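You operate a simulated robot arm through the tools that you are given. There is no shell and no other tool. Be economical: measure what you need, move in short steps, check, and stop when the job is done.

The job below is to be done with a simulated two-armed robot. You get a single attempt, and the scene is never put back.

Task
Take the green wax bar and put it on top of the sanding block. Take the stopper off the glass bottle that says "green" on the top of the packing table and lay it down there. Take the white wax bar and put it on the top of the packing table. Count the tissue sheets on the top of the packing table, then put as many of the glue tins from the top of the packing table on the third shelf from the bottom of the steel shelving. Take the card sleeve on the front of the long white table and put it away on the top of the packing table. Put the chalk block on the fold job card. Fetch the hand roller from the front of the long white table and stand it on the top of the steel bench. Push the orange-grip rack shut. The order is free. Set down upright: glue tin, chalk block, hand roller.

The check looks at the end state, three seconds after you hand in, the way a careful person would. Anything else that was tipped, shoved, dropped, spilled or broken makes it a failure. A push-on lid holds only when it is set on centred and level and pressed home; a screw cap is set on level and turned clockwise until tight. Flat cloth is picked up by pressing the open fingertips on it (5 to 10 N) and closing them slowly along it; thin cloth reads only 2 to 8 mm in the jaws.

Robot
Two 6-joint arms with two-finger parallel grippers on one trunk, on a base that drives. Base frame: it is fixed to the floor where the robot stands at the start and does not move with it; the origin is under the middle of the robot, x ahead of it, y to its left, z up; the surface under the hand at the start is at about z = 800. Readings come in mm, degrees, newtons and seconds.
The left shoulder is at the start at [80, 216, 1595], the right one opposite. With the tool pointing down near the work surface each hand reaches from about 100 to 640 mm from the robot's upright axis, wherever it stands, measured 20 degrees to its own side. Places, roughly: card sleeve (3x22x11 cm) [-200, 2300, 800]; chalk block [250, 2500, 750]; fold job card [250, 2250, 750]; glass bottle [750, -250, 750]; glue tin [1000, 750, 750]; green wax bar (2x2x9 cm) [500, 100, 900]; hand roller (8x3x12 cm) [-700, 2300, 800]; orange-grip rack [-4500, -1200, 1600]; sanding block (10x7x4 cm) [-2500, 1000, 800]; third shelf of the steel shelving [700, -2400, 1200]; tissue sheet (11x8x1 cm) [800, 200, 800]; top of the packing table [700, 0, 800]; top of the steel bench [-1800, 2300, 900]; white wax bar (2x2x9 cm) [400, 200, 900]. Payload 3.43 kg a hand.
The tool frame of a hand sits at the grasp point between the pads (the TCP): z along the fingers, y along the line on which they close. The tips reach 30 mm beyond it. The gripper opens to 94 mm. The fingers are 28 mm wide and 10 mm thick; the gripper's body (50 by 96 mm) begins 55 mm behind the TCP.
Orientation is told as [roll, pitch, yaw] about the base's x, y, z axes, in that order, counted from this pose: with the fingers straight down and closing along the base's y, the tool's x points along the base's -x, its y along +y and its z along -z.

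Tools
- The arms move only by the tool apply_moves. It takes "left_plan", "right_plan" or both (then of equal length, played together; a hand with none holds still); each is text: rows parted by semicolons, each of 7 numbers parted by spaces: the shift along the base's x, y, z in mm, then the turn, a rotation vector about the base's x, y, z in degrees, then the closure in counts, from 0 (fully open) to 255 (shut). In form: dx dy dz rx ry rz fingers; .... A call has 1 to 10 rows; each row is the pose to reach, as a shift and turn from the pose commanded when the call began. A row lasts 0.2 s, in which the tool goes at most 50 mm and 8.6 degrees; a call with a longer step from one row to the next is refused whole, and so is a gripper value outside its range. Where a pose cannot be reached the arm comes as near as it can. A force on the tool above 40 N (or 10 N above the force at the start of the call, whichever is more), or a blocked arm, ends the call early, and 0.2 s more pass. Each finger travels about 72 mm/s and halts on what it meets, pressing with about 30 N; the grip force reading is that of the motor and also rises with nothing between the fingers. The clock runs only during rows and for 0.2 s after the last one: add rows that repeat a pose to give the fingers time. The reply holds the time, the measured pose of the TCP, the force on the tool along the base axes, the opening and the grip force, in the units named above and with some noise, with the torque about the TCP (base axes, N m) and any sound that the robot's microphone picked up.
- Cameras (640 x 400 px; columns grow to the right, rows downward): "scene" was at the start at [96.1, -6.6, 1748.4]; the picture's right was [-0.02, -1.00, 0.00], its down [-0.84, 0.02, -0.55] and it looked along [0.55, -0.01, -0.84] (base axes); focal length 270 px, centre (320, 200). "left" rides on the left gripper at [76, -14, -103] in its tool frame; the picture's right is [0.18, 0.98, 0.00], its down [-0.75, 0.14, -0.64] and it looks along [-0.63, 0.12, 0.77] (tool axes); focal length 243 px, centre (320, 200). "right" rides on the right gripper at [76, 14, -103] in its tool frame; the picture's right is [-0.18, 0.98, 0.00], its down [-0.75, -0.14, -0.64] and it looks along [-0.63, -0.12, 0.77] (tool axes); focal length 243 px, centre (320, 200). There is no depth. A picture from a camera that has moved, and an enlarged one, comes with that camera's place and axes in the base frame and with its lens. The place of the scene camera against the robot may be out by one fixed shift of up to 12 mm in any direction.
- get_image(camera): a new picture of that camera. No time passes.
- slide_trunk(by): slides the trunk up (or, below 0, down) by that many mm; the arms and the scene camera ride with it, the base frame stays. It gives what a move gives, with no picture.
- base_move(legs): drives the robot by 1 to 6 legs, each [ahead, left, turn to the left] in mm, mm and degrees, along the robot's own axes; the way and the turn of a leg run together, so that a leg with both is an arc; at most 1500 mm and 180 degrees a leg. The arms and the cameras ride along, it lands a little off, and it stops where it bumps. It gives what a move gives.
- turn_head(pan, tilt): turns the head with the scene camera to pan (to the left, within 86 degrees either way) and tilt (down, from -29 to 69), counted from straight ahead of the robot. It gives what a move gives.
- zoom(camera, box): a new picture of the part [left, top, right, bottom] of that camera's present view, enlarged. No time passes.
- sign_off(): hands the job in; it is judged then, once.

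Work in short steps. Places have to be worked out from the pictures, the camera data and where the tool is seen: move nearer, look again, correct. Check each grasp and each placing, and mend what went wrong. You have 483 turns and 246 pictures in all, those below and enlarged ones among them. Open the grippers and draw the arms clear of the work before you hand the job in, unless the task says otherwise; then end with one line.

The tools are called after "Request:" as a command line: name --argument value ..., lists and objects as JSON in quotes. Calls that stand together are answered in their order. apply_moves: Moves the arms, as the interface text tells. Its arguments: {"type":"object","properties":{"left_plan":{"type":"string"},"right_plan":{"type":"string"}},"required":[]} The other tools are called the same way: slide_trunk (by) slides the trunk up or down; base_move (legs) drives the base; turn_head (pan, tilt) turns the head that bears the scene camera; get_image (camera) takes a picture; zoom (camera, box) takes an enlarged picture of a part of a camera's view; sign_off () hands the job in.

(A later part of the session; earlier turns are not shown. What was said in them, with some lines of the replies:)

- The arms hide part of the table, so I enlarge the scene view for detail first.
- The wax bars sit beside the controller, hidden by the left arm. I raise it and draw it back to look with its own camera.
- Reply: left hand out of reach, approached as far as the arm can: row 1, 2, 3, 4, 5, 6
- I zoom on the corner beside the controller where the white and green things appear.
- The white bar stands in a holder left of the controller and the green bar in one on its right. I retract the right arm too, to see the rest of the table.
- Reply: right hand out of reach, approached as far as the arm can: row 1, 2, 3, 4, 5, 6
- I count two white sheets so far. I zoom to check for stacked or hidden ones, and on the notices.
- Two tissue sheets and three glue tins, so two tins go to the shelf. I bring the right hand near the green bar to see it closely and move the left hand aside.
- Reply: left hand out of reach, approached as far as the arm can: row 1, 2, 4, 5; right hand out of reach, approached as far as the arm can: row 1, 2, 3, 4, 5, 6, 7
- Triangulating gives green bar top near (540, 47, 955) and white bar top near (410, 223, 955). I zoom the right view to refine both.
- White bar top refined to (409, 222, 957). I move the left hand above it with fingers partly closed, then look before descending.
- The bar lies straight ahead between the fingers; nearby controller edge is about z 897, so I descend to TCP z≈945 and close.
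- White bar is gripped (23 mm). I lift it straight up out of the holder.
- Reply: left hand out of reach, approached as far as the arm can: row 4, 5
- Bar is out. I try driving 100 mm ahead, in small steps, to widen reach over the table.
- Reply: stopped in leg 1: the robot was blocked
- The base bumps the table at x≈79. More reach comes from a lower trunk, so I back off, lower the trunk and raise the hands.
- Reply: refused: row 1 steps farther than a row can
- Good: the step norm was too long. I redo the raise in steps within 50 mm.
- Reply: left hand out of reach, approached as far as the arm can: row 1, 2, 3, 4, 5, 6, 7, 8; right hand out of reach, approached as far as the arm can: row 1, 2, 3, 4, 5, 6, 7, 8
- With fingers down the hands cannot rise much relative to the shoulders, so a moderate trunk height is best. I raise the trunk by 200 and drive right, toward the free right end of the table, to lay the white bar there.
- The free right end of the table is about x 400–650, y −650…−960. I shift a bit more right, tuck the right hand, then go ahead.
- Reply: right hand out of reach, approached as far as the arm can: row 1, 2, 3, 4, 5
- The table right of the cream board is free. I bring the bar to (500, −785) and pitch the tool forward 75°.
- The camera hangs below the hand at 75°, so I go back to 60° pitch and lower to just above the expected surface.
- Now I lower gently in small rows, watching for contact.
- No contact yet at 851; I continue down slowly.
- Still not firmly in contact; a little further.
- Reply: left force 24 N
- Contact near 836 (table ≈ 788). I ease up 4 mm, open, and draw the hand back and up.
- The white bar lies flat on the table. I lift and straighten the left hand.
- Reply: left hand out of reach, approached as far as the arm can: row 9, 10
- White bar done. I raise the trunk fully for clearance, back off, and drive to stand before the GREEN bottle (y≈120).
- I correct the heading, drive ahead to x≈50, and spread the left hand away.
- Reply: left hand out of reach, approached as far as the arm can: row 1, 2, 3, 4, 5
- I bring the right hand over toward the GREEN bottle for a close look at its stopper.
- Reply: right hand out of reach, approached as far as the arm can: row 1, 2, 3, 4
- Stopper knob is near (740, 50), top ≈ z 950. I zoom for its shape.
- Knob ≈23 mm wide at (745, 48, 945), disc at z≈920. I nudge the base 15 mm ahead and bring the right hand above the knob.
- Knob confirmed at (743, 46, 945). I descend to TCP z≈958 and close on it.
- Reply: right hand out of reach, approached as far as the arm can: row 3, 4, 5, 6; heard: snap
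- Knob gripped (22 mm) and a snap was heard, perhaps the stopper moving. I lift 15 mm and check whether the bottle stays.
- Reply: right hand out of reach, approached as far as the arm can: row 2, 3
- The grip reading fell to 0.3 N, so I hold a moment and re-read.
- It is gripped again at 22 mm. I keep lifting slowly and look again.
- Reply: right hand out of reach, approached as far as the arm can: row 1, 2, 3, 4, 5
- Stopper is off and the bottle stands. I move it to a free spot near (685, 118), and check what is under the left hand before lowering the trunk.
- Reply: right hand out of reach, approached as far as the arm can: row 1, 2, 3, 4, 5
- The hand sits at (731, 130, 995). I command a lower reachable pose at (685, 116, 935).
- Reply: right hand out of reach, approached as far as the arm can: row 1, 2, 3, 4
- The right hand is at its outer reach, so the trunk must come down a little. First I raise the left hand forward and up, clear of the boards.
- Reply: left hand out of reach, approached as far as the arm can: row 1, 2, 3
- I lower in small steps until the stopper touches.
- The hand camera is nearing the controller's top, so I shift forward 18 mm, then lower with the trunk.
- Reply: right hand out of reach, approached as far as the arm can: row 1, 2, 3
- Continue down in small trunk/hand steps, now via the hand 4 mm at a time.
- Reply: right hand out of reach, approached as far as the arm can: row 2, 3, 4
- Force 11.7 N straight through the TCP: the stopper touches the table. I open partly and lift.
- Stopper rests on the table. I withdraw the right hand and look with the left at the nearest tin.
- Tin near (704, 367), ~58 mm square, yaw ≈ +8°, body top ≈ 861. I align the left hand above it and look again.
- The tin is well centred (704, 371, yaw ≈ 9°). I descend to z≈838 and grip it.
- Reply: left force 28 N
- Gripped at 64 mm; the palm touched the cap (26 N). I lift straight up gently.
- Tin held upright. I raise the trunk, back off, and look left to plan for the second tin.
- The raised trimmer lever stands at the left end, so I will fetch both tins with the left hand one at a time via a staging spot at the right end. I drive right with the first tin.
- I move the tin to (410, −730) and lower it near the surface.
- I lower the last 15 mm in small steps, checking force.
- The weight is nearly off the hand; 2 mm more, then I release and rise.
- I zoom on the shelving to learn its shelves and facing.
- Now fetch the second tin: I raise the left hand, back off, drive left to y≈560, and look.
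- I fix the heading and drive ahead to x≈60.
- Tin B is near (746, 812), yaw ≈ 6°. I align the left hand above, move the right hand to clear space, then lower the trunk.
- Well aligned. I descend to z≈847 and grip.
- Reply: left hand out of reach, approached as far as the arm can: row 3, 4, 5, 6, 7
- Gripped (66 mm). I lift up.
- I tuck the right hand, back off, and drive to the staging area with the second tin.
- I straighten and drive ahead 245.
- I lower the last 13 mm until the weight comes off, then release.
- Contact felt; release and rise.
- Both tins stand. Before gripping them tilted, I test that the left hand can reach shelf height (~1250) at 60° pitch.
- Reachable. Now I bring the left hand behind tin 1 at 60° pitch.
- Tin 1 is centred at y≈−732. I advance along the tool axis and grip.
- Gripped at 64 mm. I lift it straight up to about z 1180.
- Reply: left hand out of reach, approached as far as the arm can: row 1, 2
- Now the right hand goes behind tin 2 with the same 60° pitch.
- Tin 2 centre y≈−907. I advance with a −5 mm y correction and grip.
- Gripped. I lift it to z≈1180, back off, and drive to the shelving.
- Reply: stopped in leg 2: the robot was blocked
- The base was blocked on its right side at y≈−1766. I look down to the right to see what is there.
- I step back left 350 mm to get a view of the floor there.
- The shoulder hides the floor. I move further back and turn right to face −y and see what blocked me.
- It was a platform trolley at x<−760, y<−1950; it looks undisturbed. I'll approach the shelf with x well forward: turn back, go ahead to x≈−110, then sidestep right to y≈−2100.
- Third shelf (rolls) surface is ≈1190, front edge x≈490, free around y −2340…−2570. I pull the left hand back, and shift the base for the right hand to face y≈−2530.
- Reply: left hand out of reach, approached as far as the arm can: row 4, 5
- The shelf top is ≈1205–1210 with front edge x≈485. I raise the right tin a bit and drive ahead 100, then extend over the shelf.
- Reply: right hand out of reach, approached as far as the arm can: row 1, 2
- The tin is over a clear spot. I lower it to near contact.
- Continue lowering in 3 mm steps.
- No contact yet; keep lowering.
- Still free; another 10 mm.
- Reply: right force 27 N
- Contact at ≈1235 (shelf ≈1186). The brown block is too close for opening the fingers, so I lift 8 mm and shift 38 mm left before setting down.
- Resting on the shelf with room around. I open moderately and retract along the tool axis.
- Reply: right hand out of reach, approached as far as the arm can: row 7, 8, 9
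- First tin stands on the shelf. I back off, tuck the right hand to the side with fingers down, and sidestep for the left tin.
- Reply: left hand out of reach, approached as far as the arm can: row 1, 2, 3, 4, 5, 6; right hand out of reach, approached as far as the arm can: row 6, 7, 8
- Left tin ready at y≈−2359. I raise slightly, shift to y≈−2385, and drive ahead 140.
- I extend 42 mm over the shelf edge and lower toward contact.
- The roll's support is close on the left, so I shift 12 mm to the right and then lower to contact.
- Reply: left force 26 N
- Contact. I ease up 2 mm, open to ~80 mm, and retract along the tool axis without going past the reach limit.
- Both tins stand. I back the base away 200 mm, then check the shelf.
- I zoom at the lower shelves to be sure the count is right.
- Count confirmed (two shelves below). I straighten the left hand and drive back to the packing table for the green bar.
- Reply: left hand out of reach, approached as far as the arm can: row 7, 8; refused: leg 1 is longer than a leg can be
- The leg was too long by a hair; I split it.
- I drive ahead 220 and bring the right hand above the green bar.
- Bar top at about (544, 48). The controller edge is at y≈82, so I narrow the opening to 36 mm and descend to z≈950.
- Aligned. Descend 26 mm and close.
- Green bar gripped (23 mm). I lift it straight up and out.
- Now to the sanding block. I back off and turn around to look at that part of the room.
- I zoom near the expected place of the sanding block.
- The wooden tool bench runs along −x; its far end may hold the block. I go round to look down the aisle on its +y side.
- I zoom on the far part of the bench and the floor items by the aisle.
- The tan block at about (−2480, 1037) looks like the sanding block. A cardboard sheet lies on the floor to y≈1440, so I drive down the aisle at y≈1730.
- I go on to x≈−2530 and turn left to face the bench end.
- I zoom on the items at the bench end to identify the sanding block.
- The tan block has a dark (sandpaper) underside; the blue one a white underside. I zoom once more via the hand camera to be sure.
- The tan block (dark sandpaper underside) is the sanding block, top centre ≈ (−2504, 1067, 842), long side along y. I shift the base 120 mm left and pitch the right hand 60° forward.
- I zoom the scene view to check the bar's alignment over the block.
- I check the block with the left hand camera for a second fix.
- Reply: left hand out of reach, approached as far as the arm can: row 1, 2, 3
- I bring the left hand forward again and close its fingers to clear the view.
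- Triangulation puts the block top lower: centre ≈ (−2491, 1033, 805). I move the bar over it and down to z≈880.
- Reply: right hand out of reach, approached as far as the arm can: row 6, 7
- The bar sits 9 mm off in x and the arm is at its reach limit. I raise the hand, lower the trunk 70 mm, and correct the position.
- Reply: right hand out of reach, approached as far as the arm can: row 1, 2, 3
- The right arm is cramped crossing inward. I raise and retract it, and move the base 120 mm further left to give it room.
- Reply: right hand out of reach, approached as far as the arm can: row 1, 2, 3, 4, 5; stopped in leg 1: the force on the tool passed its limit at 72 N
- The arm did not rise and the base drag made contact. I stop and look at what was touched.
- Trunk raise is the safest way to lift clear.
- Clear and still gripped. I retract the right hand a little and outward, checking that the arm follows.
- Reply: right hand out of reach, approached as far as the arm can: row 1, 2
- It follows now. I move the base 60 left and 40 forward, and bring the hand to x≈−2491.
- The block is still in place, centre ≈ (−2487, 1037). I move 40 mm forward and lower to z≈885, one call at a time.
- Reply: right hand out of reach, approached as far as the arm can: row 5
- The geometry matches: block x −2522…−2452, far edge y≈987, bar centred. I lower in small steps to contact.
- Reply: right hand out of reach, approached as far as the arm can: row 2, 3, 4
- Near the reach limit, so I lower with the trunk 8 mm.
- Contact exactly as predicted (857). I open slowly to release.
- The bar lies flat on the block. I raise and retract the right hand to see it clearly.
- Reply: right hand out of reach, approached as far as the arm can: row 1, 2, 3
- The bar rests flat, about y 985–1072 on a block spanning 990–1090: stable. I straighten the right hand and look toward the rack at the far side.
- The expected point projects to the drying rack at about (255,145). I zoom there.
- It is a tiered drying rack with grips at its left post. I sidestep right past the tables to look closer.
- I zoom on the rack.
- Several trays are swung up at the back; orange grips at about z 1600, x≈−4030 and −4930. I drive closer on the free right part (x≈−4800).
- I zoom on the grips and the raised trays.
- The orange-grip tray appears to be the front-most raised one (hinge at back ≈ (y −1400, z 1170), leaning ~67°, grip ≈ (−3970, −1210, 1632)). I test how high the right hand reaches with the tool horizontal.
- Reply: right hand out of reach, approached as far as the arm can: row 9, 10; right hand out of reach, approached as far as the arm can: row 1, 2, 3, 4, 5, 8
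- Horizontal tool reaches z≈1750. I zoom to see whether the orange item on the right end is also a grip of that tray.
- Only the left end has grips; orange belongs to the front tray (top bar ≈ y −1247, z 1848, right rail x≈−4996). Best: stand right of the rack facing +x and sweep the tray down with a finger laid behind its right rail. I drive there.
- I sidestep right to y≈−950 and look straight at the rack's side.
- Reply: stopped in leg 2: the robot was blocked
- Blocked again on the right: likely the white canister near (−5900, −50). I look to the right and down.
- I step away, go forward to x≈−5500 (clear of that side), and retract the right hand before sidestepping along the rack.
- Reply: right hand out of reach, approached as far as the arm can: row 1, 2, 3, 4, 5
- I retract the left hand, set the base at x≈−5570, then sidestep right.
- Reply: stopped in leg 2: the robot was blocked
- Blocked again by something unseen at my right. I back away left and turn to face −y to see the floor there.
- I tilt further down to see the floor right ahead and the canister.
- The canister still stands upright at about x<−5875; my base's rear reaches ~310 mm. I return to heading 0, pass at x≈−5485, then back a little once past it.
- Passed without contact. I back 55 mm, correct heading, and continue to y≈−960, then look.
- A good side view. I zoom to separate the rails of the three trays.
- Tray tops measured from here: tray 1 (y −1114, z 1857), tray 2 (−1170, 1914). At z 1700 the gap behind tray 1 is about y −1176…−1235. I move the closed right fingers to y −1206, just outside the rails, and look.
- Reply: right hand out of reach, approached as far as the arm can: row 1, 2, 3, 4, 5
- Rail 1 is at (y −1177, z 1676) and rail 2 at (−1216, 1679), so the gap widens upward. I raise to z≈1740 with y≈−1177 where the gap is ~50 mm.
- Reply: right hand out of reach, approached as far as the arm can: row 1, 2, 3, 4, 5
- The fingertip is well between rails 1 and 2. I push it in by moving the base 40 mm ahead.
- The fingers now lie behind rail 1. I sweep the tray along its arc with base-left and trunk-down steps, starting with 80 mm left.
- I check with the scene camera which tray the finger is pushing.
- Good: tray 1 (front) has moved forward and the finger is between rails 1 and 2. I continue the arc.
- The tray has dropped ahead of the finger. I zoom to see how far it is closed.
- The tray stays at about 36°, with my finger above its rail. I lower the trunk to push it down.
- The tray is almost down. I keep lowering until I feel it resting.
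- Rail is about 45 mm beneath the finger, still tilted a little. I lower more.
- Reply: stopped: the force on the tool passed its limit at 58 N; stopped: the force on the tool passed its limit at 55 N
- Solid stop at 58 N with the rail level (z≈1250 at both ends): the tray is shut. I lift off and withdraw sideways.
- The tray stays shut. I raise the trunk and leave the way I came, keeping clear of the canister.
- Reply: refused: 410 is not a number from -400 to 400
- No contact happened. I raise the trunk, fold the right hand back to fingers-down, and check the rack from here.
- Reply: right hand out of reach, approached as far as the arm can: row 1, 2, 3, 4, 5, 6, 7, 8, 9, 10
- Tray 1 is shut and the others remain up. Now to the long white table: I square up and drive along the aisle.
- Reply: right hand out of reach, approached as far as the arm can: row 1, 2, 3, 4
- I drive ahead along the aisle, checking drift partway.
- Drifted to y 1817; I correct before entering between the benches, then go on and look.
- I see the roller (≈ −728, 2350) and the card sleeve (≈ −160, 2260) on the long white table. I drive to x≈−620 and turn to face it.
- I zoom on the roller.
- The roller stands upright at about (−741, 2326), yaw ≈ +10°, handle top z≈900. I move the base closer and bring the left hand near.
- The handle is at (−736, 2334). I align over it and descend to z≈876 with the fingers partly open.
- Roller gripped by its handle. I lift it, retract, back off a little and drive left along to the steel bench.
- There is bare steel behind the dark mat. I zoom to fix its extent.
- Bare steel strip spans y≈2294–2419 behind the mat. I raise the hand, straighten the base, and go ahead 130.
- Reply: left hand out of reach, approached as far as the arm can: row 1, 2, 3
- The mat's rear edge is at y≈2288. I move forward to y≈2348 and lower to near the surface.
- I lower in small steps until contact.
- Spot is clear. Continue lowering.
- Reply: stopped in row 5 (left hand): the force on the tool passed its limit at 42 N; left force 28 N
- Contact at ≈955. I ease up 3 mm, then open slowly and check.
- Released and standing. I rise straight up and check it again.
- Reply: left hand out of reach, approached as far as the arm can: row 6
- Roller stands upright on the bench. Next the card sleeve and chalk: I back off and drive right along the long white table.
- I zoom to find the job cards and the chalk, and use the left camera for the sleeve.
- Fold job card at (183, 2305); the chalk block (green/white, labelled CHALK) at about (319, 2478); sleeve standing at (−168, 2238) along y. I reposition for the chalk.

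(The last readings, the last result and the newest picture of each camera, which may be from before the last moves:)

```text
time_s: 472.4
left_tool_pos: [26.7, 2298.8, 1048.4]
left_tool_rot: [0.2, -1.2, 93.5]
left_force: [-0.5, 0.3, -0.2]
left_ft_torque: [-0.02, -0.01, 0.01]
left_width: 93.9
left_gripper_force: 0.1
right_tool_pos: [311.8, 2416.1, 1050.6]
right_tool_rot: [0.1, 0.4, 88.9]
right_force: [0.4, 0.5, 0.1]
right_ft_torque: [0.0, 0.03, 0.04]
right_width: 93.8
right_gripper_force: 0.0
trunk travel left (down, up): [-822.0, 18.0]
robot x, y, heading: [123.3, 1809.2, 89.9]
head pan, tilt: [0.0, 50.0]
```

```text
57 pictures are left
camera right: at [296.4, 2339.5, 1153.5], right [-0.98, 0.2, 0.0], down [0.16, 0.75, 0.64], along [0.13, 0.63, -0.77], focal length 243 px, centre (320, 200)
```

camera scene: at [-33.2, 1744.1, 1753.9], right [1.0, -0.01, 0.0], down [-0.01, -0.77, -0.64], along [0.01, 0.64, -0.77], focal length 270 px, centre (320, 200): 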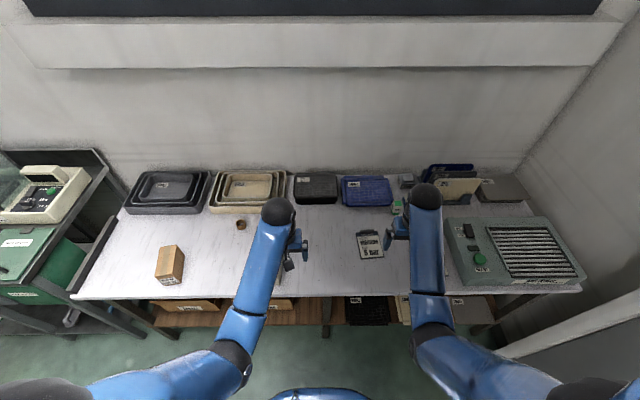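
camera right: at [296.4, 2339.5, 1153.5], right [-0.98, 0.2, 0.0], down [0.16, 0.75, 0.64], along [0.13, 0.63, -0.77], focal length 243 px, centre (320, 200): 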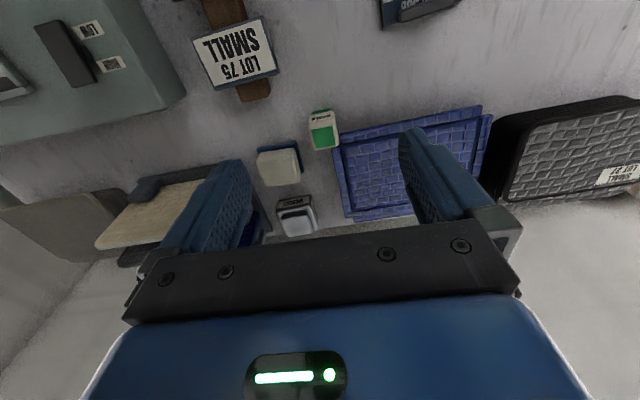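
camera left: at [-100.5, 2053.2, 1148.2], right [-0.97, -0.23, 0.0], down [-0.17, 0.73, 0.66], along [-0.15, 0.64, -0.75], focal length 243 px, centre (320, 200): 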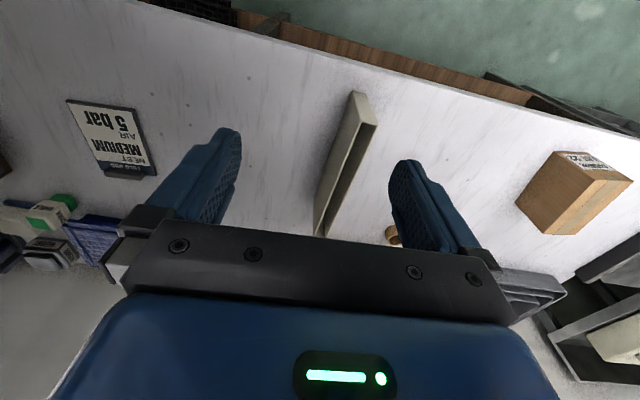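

Two candidates appear: a green-topped box and a white block with blue base. I zoom.

Request:
zoom --camera "right" --box '[240, 90, 360, 190]'

Request:
zoom --camera "scene" --box '[330, 130, 430, 210]'

```text
4.00 times, centred on (300, 140) of right
camera zoom: at [296.4, 2339.5, 1153.5], right [-0.98, 0.2, 0.0], down [0.16, 0.75, 0.64], along [0.13, 0.63, -0.77], focal length 970 px, centre (400, 440)
```

zoom: 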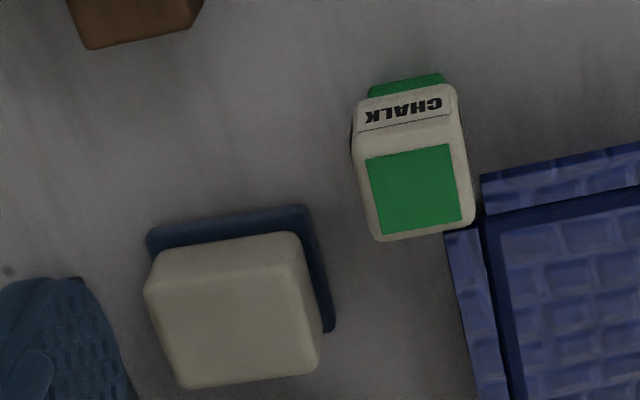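

```text
5.00 times, centred on (380, 170) of scene
camera zoom: at [117.7, 1912.5, 1753.9], right [1.0, 0.0, 0.0], down [0.0, -0.77, -0.64], along [0.0, 0.64, -0.77], focal length 1350 px, centre (20, 350)
```

zoom: 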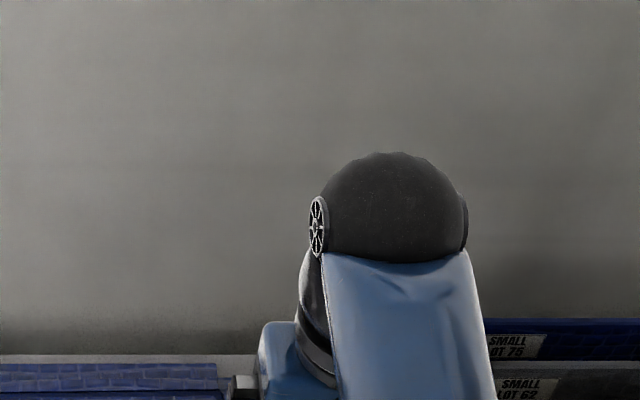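

The CHALK block is ≈35×32×61 mm at (321, 2488), yaw ≈ −6°, with a blue tray corner close on its left-rear. I lower the trunk 120 and bring the right hand over its front half.

Request:
slide_trunk --by -120

Request:
apply_moves --right_plan "3 20 0 0 0 -2 60; 6 40 0 0 0 -4 100; 9 56 0 0 0 -5 115; 9 56 0 0 0 -5 115; 9 56 0 0 0 -5 115"

Request:
get_image --camera "right"

```text
time_s: 473.9
left_tool_pos: [26.9, 2299.0, 928.4]
left_tool_rot: [0.2, -1.1, 93.6]
left_force: [0.5, -0.5, 0.5]
left_ft_torque: [0.01, 0.02, -0.04]
left_width: 94.1
left_gripper_force: 0.1
right_tool_pos: [311.8, 2416.2, 930.8]
right_tool_rot: [0.1, 0.3, 89.0]
right_force: [0.8, -0.2, 0.1]
right_ft_torque: [-0.01, -0.02, 0.01]
right_width: 93.9
right_gripper_force: 0.0
trunk travel left (down, up): [-702.0, 138.0]
robot x, y, heading: [119.6, 1809.5, 90.2]
head pan, tilt: [0.0, 50.0]
```

```text
time_s: 475.1
left_tool_pos: [24.5, 2298.0, 927.5]
left_tool_rot: [0.1, -1.1, 93.7]
left_force: [0.2, 0.5, -0.1]
left_ft_torque: [-0.02, -0.01, -0.01]
left_width: 94.0
left_gripper_force: 0.0
right_tool_pos: [322.5, 2471.5, 929.8]
right_tool_rot: [0.1, 0.4, 84.1]
right_force: [0.1, 0.3, 0.7]
right_ft_torque: [0.03, 0.01, 0.02]
right_width: 51.4
right_gripper_force: 0.0
trunk travel left (down, up): [-702.0, 138.0]
robot x, y, heading: [126.7, 1815.7, 90.1]
head pan, tilt: [0.0, 50.0]
```

```text
54 pictures are left
camera right: at [299.8, 2396.8, 1033.1], right [-0.96, 0.29, 0.0], down [0.22, 0.74, 0.64], along [0.18, 0.61, -0.77], focal length 243 px, centre (320, 200)
```

right: 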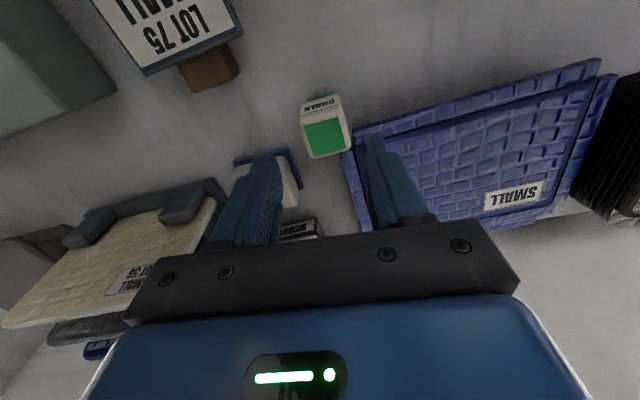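

Well placed: chalk centre (321, 2484), my fingers will meet its front half. I descend and grip.

Request:
apply_moves --right_plan "-1 0 -40 0 0 0 115; -1 0 -80 0 0 0 115; -1 0 -105 0 0 0 115; -1 0 -111 0 0 0 115; -1 0 -111 0 0 0 170; -1 0 -111 0 0 0 215; -1 0 -111 0 0 0 215"

```text
time_s: 476.7
left_tool_pos: [26.8, 2299.1, 927.4]
left_tool_rot: [0.2, -1.2, 93.6]
left_force: [-0.7, -0.5, -0.6]
left_ft_torque: [0.03, 0.0, -0.04]
left_width: 94.1
left_gripper_force: 0.1
right_tool_pos: [319.5, 2469.7, 817.8]
right_tool_rot: [0.2, 0.3, 83.9]
right_force: [0.1, 0.0, -0.4]
right_ft_torque: [0.03, 0.0, 0.01]
right_width: 41.7
right_gripper_force: 29.7
trunk travel left (down, up): [-702.0, 138.0]
robot x, y, heading: [122.7, 1811.3, 90.0]
head pan, tilt: [0.0, 50.0]
```

Gripped (42 mm). I lift it and carry it over the job card, moving the left hand a bit aside.

Request:
apply_moves --right_plan "0 0 25 0 0 0 215; 0 0 60 0 0 0 215; 0 0 95 0 0 0 215; -25 -40 95 0 0 0 215; -50 -75 95 0 0 0 215; -75 -110 95 0 0 2 215; -100 -145 90 0 0 4 215; -125 -170 80 0 0 6 215; -136 -177 70 0 0 6 215; -136 -177 70 0 0 6 215" --left_plan "-10 0 0 0 0 0 0; -20 0 0 0 0 0 0; -30 0 0 0 0 0 0; -40 0 0 0 0 0 0; -50 0 0 0 0 0 0; -50 0 0 0 0 0 0; -50 0 0 0 0 0 0; -50 0 0 0 0 0 0; -50 0 0 0 0 0 0; -50 0 0 0 0 0 0"

Request:
get_image --camera "right"

```text
time_s: 478.9
left_tool_pos: [-24.0, 2299.6, 926.2]
left_tool_rot: [0.2, -1.3, 93.6]
left_force: [0.0, -0.4, -0.2]
left_ft_torque: [0.04, 0.01, 0.0]
left_width: 94.1
left_gripper_force: 0.1
left hand out of reach, approached as far as the arm can: row 5, 6, 7, 8
right_tool_pos: [183.3, 2296.1, 886.9]
right_tool_rot: [0.2, 0.3, 90.1]
right_force: [0.7, 0.0, -0.7]
right_ft_torque: [-0.02, 0.0, 0.0]
right_width: 41.9
right_gripper_force: 30.2
trunk travel left (down, up): [-702.0, 138.0]
robot x, y, heading: [123.2, 1810.5, 89.9]
head pan, tilt: [0.0, 50.0]
```

```text
53 pictures are left
camera right: at [169.8, 2219.0, 990.6], right [-0.98, 0.18, 0.0], down [0.14, 0.76, 0.64], along [0.12, 0.63, -0.77], focal length 243 px, centre (320, 200)
```

right: 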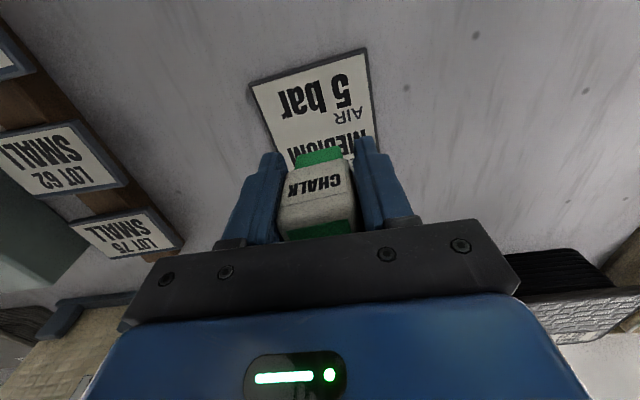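

The chalk is over the card's centre (card ≈ y 2250–2373, x≈181). I lower to near contact.

Request:
apply_moves --right_plan "-1 0 -25 0 0 0 215; -1 0 -48 0 0 0 215; -1 0 -54 0 0 0 215; -1 0 -58 0 0 0 215; -1 0 -62 0 0 0 215; -1 0 -62 0 0 0 215"

```text
time_s: 480.3
left_tool_pos: [-23.5, 2298.1, 925.3]
left_tool_rot: [0.2, -1.4, 93.6]
left_force: [-0.1, 0.3, -0.4]
left_ft_torque: [0.02, 0.02, 0.04]
left_width: 93.9
left_gripper_force: 0.2
right_tool_pos: [183.4, 2292.5, 826.9]
right_tool_rot: [0.1, 0.3, 90.1]
right_force: [0.1, -0.7, 0.4]
right_ft_torque: [-0.02, -0.01, 0.02]
right_width: 41.6
right_gripper_force: 29.6
trunk travel left (down, up): [-702.0, 138.0]
robot x, y, heading: [117.8, 1811.4, 89.9]
head pan, tilt: [0.0, 50.0]
```

Request:
apply_moves --right_plan "0 0 -2 0 0 0 215; 0 0 -4 0 0 0 215; 0 0 -6 0 0 0 215; 0 0 -8 0 0 0 215; 0 0 -8 0 0 0 215"

```text
time_s: 481.5
left_tool_pos: [-23.9, 2298.4, 926.6]
left_tool_rot: [0.2, -1.4, 93.7]
left_force: [0.5, 0.1, -0.6]
left_ft_torque: [-0.02, -0.03, 0.01]
left_width: 94.1
left_gripper_force: 0.1
right_tool_pos: [182.6, 2295.7, 821.7]
right_tool_rot: [0.2, -0.1, 90.0]
right_force: [3.6, 4.1, 32.1]
right_ft_torque: [0.4, -0.17, 0.01]
right_width: 41.7
right_gripper_force: 29.8
trunk travel left (down, up): [-702.0, 138.0]
robot x, y, heading: [119.3, 1813.3, 90.0]
head pan, tilt: [0.0, 50.0]
```

Contact. I ease up 2 mm, release, and rise.

Request:
apply_moves --right_plan "0 0 4 0 0 0 215; 0 0 4 0 0 0 190; 0 0 4 0 0 0 150; 0 0 4 0 0 0 110; 0 0 4 0 0 0 110; 0 0 40 0 0 0 110; 0 0 85 0 0 0 110; 0 0 110 0 0 0 110"

Request:
get_image --camera "right"

```text
time_s: 483.3
left_tool_pos: [-24.3, 2298.7, 924.6]
left_tool_rot: [0.1, -1.3, 93.7]
left_force: [0.5, -0.7, 0.5]
left_ft_torque: [0.0, -0.02, 0.01]
left_width: 94.0
left_gripper_force: 0.0
right_tool_pos: [180.9, 2297.0, 927.5]
right_tool_rot: [0.2, 0.2, 90.0]
right_force: [-0.4, 0.7, -0.3]
right_ft_torque: [0.02, -0.01, 0.0]
right_width: 53.6
right_gripper_force: 0.0
trunk travel left (down, up): [-702.0, 138.0]
robot x, y, heading: [119.2, 1811.2, 90.1]
head pan, tilt: [0.0, 50.0]
```

```text
52 pictures are left
camera right: at [167.3, 2220.4, 1030.4], right [-0.98, 0.18, 0.0], down [0.14, 0.76, 0.64], along [0.12, 0.63, -0.77], focal length 243 px, centre (320, 200)
```

right: 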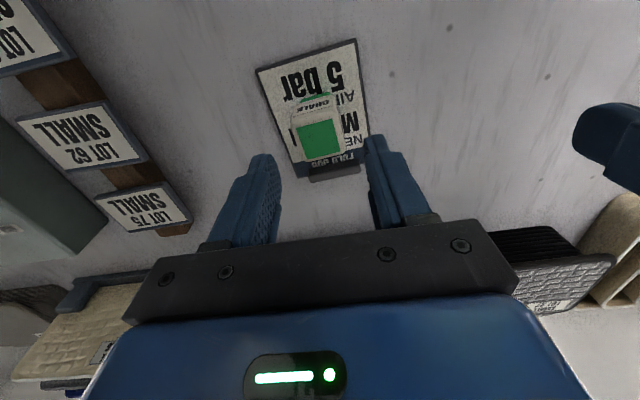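

Chalk stands on the card. Now the sleeve: I raise the trunk, shift the base left 150, and look with the left camera.

Request:
slide_trunk --by 130

Request:
base_move --legs '[[0, 140, 0]]'

Request:
apply_moves --left_plan "0 -30 0 0 0 -1 0; 0 -60 -10 0 0 -2 0; 0 -90 -20 0 0 -3 0; 0 -90 -20 0 0 -3 0"

Request:
get_image --camera "left"

```text
time_s: 484.8
left_tool_pos: [-23.4, 2299.9, 1054.6]
left_tool_rot: [0.2, -1.2, 93.6]
left_force: [0.4, 0.4, -0.4]
left_ft_torque: [0.02, 0.0, 0.0]
left_width: 94.1
left_gripper_force: 0.1
right_tool_pos: [179.8, 2296.5, 1056.4]
right_tool_rot: [0.2, 0.1, 89.9]
right_force: [-0.5, 0.4, -0.5]
right_ft_torque: [0.0, 0.0, 0.0]
right_width: 53.7
right_gripper_force: 0.1
trunk travel left (down, up): [-832.0, 8.0]
robot x, y, heading: [121.3, 1809.6, 90.1]
head pan, tilt: [0.0, 50.0]
```

```text
time_s: 486.2
left_tool_pos: [-160.6, 2299.2, 1056.1]
left_tool_rot: [0.4, -1.3, 93.5]
left_force: [-0.1, -0.4, 0.5]
left_ft_torque: [0.01, 0.0, 0.02]
left_width: 93.8
left_gripper_force: 0.1
right_tool_pos: [44.9, 2296.2, 1056.0]
right_tool_rot: [0.3, 0.2, 89.9]
right_force: [0.0, 0.3, -0.5]
right_ft_torque: [0.0, 0.03, -0.02]
right_width: 53.4
right_gripper_force: 0.2
trunk travel left (down, up): [-832.0, 8.0]
robot x, y, heading: [-18.5, 1809.5, 90.0]
head pan, tilt: [0.0, 50.0]
```

```text
time_s: 487.2
left_tool_pos: [-163.9, 2210.5, 1036.5]
left_tool_rot: [0.1, -1.3, 90.6]
left_force: [0.2, 0.9, -0.1]
left_ft_torque: [0.01, -0.01, 0.01]
left_width: 94.0
left_gripper_force: 0.0
left hand out of reach, approached as far as the arm can: row 1
right_tool_pos: [40.7, 2297.4, 1056.3]
right_tool_rot: [0.1, 0.2, 90.0]
right_force: [-0.2, -0.2, 0.9]
right_ft_torque: [0.03, -0.02, 0.01]
right_width: 53.6
right_gripper_force: 0.0
trunk travel left (down, up): [-832.0, 8.0]
robot x, y, heading: [-17.8, 1809.9, 90.0]
head pan, tilt: [0.0, 50.0]
```

```text
51 pictures are left
camera left: at [-148.5, 2132.0, 1137.1], right [-0.98, -0.19, 0.0], down [-0.15, 0.74, 0.66], along [-0.13, 0.65, -0.75], focal length 243 px, centre (320, 200)
```

left: 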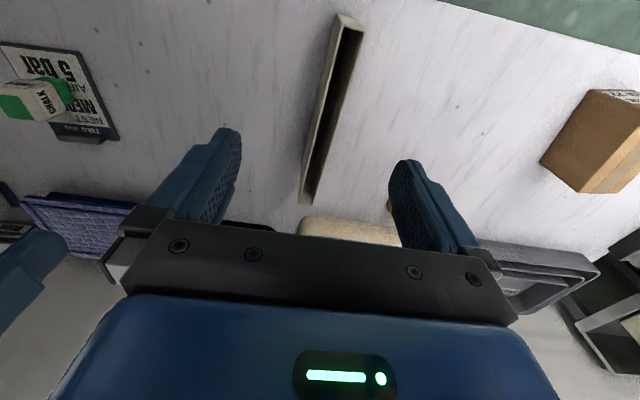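

Sleeve top centre (−173, 2240), along y. I descend over it and close.

Request:
apply_moves --left_plan "-5 15 -40 0 0 -1 0; -9 29 -80 0 0 -1.5 0; -9 29 -125 0 0 -1.5 0; -9 29 -165 0 0 -1.5 0; -9 29 -186 0 0 -1.5 0; -9 29 -186 0 0 -1.5 80; -9 29 -186 0 0 -1.5 150; -9 29 -186 0 0 -1.5 190; -9 29 -186 0 0 -1.5 200; -9 29 -186 0 0 -1.5 200"

Request:
get_image --camera "left"

```text
time_s: 489.4
left_tool_pos: [-173.7, 2239.5, 851.3]
left_tool_rot: [0.1, -1.3, 89.0]
left_force: [1.3, 0.8, 0.4]
left_ft_torque: [0.14, -0.03, -0.06]
left_width: 27.4
left_gripper_force: 30.7
right_tool_pos: [42.5, 2296.7, 1056.2]
right_tool_rot: [0.1, 0.2, 89.8]
right_force: [-0.5, -0.4, 0.3]
right_ft_torque: [0.04, 0.01, -0.02]
right_width: 53.8
right_gripper_force: 0.0
trunk travel left (down, up): [-832.0, 8.0]
robot x, y, heading: [-16.5, 1813.6, 90.1]
head pan, tilt: [0.0, 50.0]
```

```text
50 pictures are left
camera left: at [-160.0, 2160.6, 950.2], right [-0.99, -0.17, 0.0], down [-0.13, 0.74, 0.66], along [-0.11, 0.65, -0.75], focal length 243 px, centre (320, 200)
```

left: 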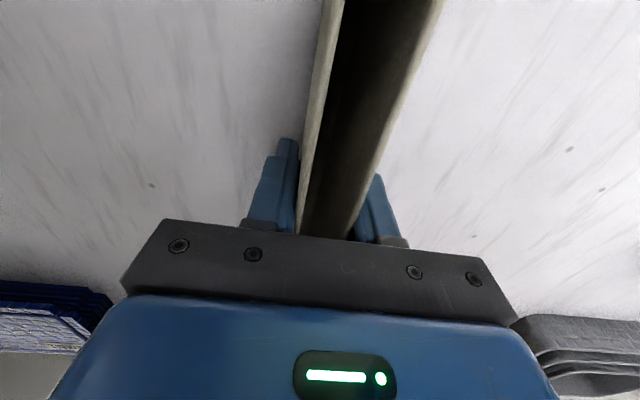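

Sleeve gripped (27 mm). I lift it and drive back to the packing table's right end.

Request:
apply_moves --left_plan "0 0 30 0 0 0 200; 0 0 75 0 0 0 200; 0 0 120 0 0 0 200; 0 0 160 0 0 0 200; 0 0 190 0 0 0 200"

Request:
base_move --legs '[[-350, 0, 0], [0, 0, -90], [-350, 0, 0], [0, -1400, 0], [0, -1060, 0]]'

Request:
get_image --camera "scene"

```text
time_s: 490.6
left_tool_pos: [-172.3, 2240.1, 1040.1]
left_tool_rot: [0.1, -1.2, 89.1]
left_force: [0.0, 0.4, -0.7]
left_ft_torque: [-0.04, -0.01, -0.01]
left_width: 27.2
left_gripper_force: 30.0
right_tool_pos: [41.4, 2297.1, 1056.9]
right_tool_rot: [0.1, 0.2, 89.8]
right_force: [0.2, -1.2, 0.0]
right_ft_torque: [-0.03, 0.02, 0.01]
right_width: 53.7
right_gripper_force: 0.1
trunk travel left (down, up): [-832.0, 8.0]
robot x, y, heading: [-21.7, 1813.3, 90.1]
head pan, tilt: [0.0, 50.0]
```

```text
time_s: 509.9
left_tool_pos: [184.6, -794.8, 1039.0]
left_tool_rot: [0.1, -1.3, 2.7]
left_force: [-0.1, 0.2, 0.5]
left_ft_torque: [0.02, 0.0, 0.01]
left_width: 27.4
left_gripper_force: 29.7
right_tool_pos: [255.4, -1004.9, 1056.6]
right_tool_rot: [0.1, 0.1, 3.7]
right_force: [-0.3, 0.8, -0.2]
right_ft_torque: [-0.02, 0.0, 0.03]
right_width: 53.9
right_gripper_force: 0.1
trunk travel left (down, up): [-832.0, 8.0]
robot x, y, heading: [-234.2, -974.3, 3.7]
head pan, tilt: [0.0, 50.0]
```

```text
49 pictures are left
camera scene: at [-131.4, -974.9, 1763.8], right [0.06, -1.0, 0.0], down [-0.76, -0.05, -0.64], along [0.64, 0.04, -0.77], focal length 270 px, centre (320, 200)
```

scene: 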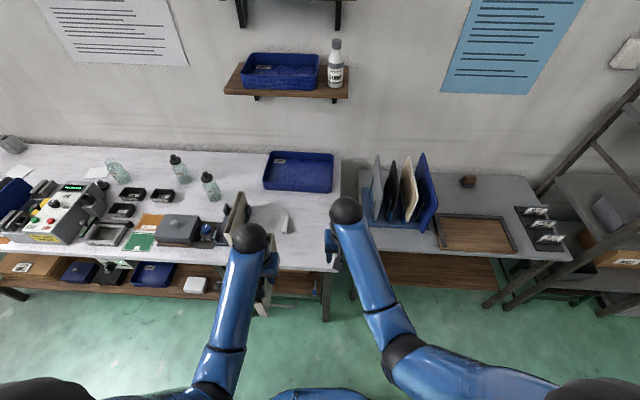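

I square up, shift 58 right, and go ahead 190; then look.

Request:
base_move --legs '[[0, 0, -3.7], [0, -60, 0], [190, 0, 0]]'

Request:
apply_moves --left_plan "30 0 0 0 0 0 200; 60 0 0 0 0 0 200; 85 0 0 0 0 0 200; 85 0 0 0 0 0 200"

Request:
get_image --camera "left"

Request:
zoom --camera "scene" --box '[180, 150, 420, 330]'

```text
time_s: 512.5
left_tool_pos: [387.4, -887.8, 1039.8]
left_tool_rot: [0.2, -1.5, -1.0]
left_force: [0.6, 0.6, -1.0]
left_ft_torque: [0.05, 0.01, -0.02]
left_width: 27.7
left_gripper_force: 30.1
right_tool_pos: [443.2, -1101.5, 1059.1]
right_tool_rot: [0.3, -0.1, 0.0]
right_force: [0.1, -0.5, 0.9]
right_ft_torque: [0.03, -0.01, 0.0]
right_width: 53.7
right_gripper_force: 0.1
trunk travel left (down, up): [-832.0, 8.0]
robot x, y, heading: [-40.0, -1040.6, -0.2]
head pan, tilt: [0.0, 50.0]
```

```text
time_s: 513.5
left_tool_pos: [477.2, -884.7, 1038.3]
left_tool_rot: [0.1, -1.2, -1.0]
left_force: [-0.5, 0.4, -0.6]
left_ft_torque: [0.0, 0.01, -0.01]
left_width: 27.7
left_gripper_force: 30.1
right_tool_pos: [447.6, -1101.1, 1057.4]
right_tool_rot: [0.3, 0.3, -0.1]
right_force: [-0.5, -0.4, 0.3]
right_ft_torque: [0.0, -0.02, 0.03]
right_width: 53.6
right_gripper_force: 0.0
trunk travel left (down, up): [-832.0, 8.0]
robot x, y, heading: [-40.9, -1040.5, -0.1]
head pan, tilt: [0.0, 50.0]
```

```text
48 pictures are left
camera left: at [398.9, -899.2, 1138.2], right [-0.17, 0.99, 0.0], down [0.74, 0.13, 0.66], along [0.65, 0.11, -0.75], focal length 243 px, centre (320, 200)
```

left: 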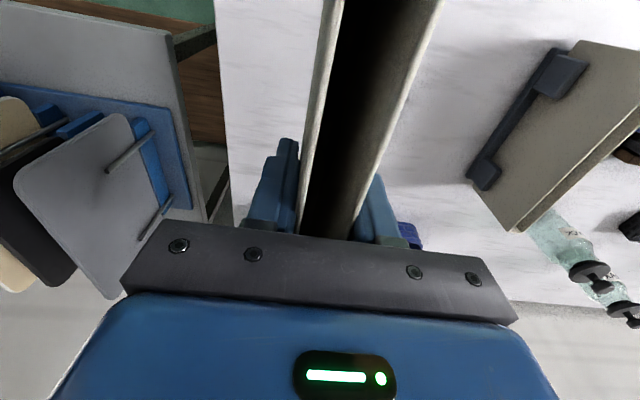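

```text
2.22 times, centred on (300, 240) of scene
camera zoom: at [65.0, -1045.0, 1763.8], right [0.0, -1.0, 0.0], down [-0.77, 0.0, -0.64], along [0.64, 0.0, -0.77], focal length 600 px, centre (364, 111)
```

zoom: 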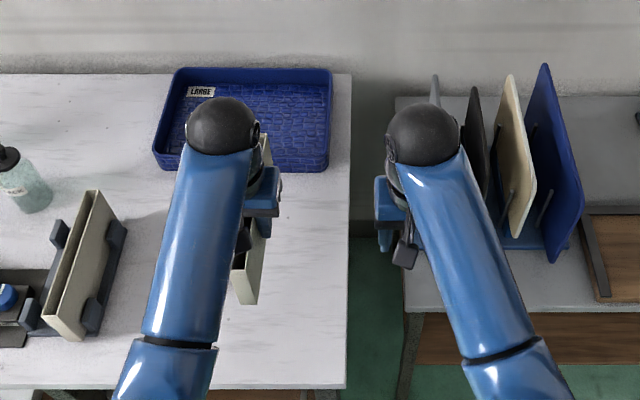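

Position is clear (y≈−885, white bar is at −785). I lower to just above the expected contact.

Request:
apply_moves --left_plan "-5 0 -45 0 0 0 200; -5 0 -90 0 0 0 200; -5 0 -130 0 0 0 200; -5 0 -155 0 0 0 200; -5 0 -163 0 0 0 200; -5 0 -163 0 0 0 200"

```text
time_s: 514.9
left_tool_pos: [471.7, -885.4, 876.7]
left_tool_rot: [0.3, -1.3, -1.0]
left_force: [-0.1, 0.8, -0.5]
left_ft_torque: [0.04, 0.0, 0.0]
left_width: 27.6
left_gripper_force: 29.7
right_tool_pos: [446.7, -1100.7, 1057.1]
right_tool_rot: [0.1, 0.1, -0.1]
right_force: [-0.3, -0.4, 1.0]
right_ft_torque: [0.01, 0.01, 0.01]
right_width: 53.4
right_gripper_force: 0.0
trunk travel left (down, up): [-832.0, 8.0]
robot x, y, heading: [-37.9, -1040.7, -0.4]
head pan, tilt: [0.0, 50.0]
```

Request:
apply_moves --left_plan "0 0 -4 0 0 0 200; 0 0 -8 0 0 0 200; 0 0 -12 0 0 0 200; 0 0 -16 0 0 0 200; 0 0 -16 0 0 0 200"

```text
time_s: 516.1
left_tool_pos: [471.4, -887.2, 861.8]
left_tool_rot: [0.2, -1.7, -1.0]
left_force: [6.3, 6.4, 33.1]
left_ft_torque: [0.25, 0.3, 0.0]
left_width: 27.3
left_gripper_force: 30.0
right_tool_pos: [444.8, -1101.0, 1058.3]
right_tool_rot: [0.1, -0.1, -0.1]
right_force: [1.3, -0.6, -1.0]
right_ft_torque: [0.0, 0.01, 0.0]
right_width: 53.3
right_gripper_force: 0.0
trunk travel left (down, up): [-832.0, 8.0]
robot x, y, heading: [-40.1, -1041.4, 0.0]
head pan, tilt: [0.0, 50.0]
```

Contact. I ease up 3 mm, open slowly, and check before rising.

Request:
apply_moves --left_plan "0 0 3 0 0 0 200; 0 0 3 0 0 0 190; 0 0 3 0 0 0 160; 0 0 3 0 0 0 120; 0 0 3 0 0 0 70; 0 0 3 0 0 0 40; 0 0 30 0 0 0 40; 0 0 75 0 0 0 40; 0 0 120 0 0 0 40; 0 0 160 0 0 0 40"

Request:
get_image --camera "left"

```text
time_s: 518.3
left_tool_pos: [469.4, -888.0, 1017.8]
left_tool_rot: [0.3, -1.2, -0.9]
left_force: [0.0, 0.6, 0.6]
left_ft_torque: [0.01, -0.01, 0.0]
left_width: 79.2
left_gripper_force: 0.1
right_tool_pos: [446.9, -1099.4, 1055.9]
right_tool_rot: [0.2, 0.2, -0.1]
right_force: [0.3, 0.1, 0.2]
right_ft_torque: [0.01, 0.0, 0.03]
right_width: 53.5
right_gripper_force: 0.2
trunk travel left (down, up): [-832.0, 8.0]
robot x, y, heading: [-41.1, -1040.5, -0.3]
head pan, tilt: [0.0, 50.0]
```

```text
46 pictures are left
camera left: at [390.4, -900.1, 1118.2], right [-0.17, 0.99, 0.0], down [0.74, 0.13, 0.66], along [0.65, 0.11, -0.75], focal length 243 px, centre (320, 200)
```

left: 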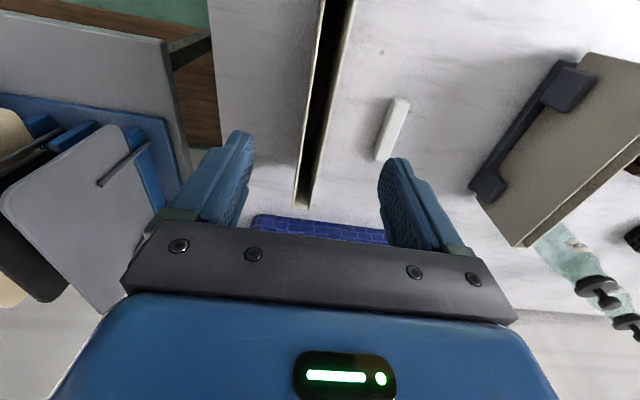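

The sleeve stands on the table, white bar undisturbed. I back off, open both hands, and take a final overall look at the packing table.

Request:
base_move --legs '[[-400, 0, 0], [0, 1000, 0]]'

Request:
apply_moves --left_plan "0 0 0 0 0 0 0; 0 0 0 0 0 0 0" --right_plan "0 0 0 0 0 0 0; 0 0 0 0 0 0 0"

Request:
turn_head --pan 0 --tilt 38

Request:
get_image --camera "scene"

Request:
zoom --camera "scene" --box '[140, 150, 340, 280]'

```text
time_s: 525.5
left_tool_pos: [70.4, 89.7, 1018.1]
left_tool_rot: [0.2, -1.3, -0.7]
left_force: [0.0, -0.1, -0.3]
left_ft_torque: [0.01, 0.03, 0.01]
left_width: 79.2
left_gripper_force: 0.0
right_tool_pos: [50.6, -124.2, 1056.4]
right_tool_rot: [0.2, 0.2, 0.3]
right_force: [0.2, 0.8, -0.1]
right_ft_torque: [0.01, -0.04, 0.01]
right_width: 53.5
right_gripper_force: 0.0
trunk travel left (down, up): [-832.0, 8.0]
robot x, y, heading: [-438.4, -69.9, 0.3]
head pan, tilt: [0.0, 50.0]
```

```text
time_s: 526.1
left_tool_pos: [70.1, 90.9, 1017.7]
left_tool_rot: [0.2, -1.2, -0.7]
left_force: [0.5, -0.7, 0.9]
left_ft_torque: [0.0, 0.01, 0.0]
left_width: 94.2
left_gripper_force: 0.1
right_tool_pos: [50.0, -123.8, 1055.8]
right_tool_rot: [0.2, 0.1, 0.2]
right_force: [-0.4, 0.2, 0.4]
right_ft_torque: [-0.01, 0.0, 0.0]
right_width: 94.1
right_gripper_force: 0.1
trunk travel left (down, up): [-832.0, 8.0]
robot x, y, heading: [-438.4, -65.9, 0.6]
head pan, tilt: [0.0, 50.0]
```

```text
time_s: 526.8
left_tool_pos: [69.4, 91.5, 1016.9]
left_tool_rot: [0.3, -1.3, -0.6]
left_force: [0.2, -0.3, 0.7]
left_ft_torque: [-0.01, 0.01, 0.01]
left_width: 93.9
left_gripper_force: 0.0
right_tool_pos: [50.1, -123.3, 1057.2]
right_tool_rot: [0.2, 0.1, 0.2]
right_force: [0.1, -0.1, 0.9]
right_ft_torque: [0.0, 0.0, 0.0]
right_width: 93.9
right_gripper_force: 0.1
trunk travel left (down, up): [-832.0, 8.0]
robot x, y, heading: [-438.7, -64.7, 0.2]
head pan, tilt: [0.0, 38.0]
```

```text
45 pictures are left
camera scene: at [-324.4, -70.8, 1781.0], right [0.01, -1.0, 0.0], down [-0.62, 0.0, -0.79], along [0.79, 0.0, -0.62], focal length 270 px, centre (320, 200)
```

scene: 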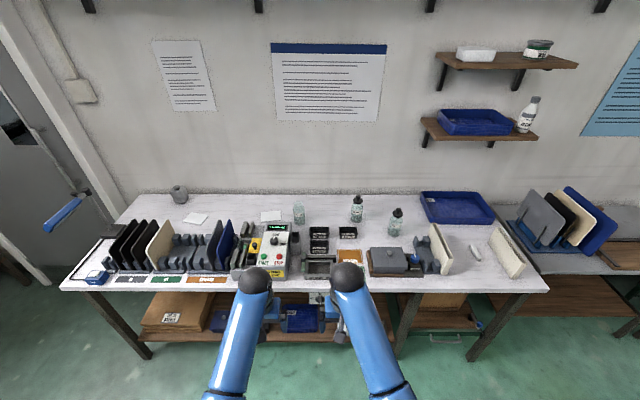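

```text
3.08 times, centred on (240, 215) of scene
camera zoom: at [-324.4, -70.8, 1781.0], right [0.01, -1.0, 0.0], down [-0.62, 0.0, -0.79], along [0.79, 0.0, -0.62], focal length 831 px, centre (566, 154)
```

zoom: 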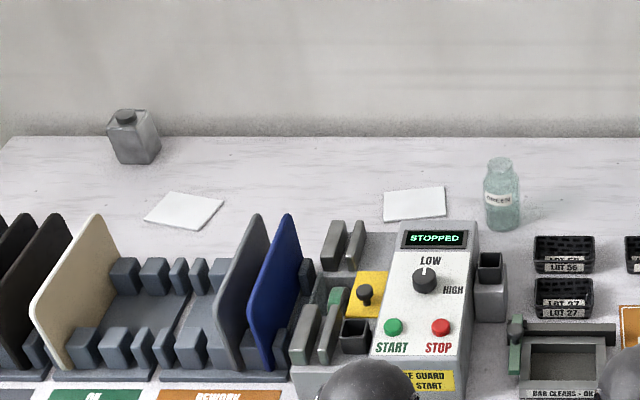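

All items are placed: two tissue sheets counted, so two tins on the shelf, and the packing table is tidy with both hands open and clear. I hand in.

Request:
sign_off

```text
The job is handed in.
```

All eight tasks are done and the job is handed in. While driving, the base bumped a platform trolley once and a white floor canister probably twice. The trolley looked undisturbed and the canister was still upright, but I couldn't confirm that neither had shifted.
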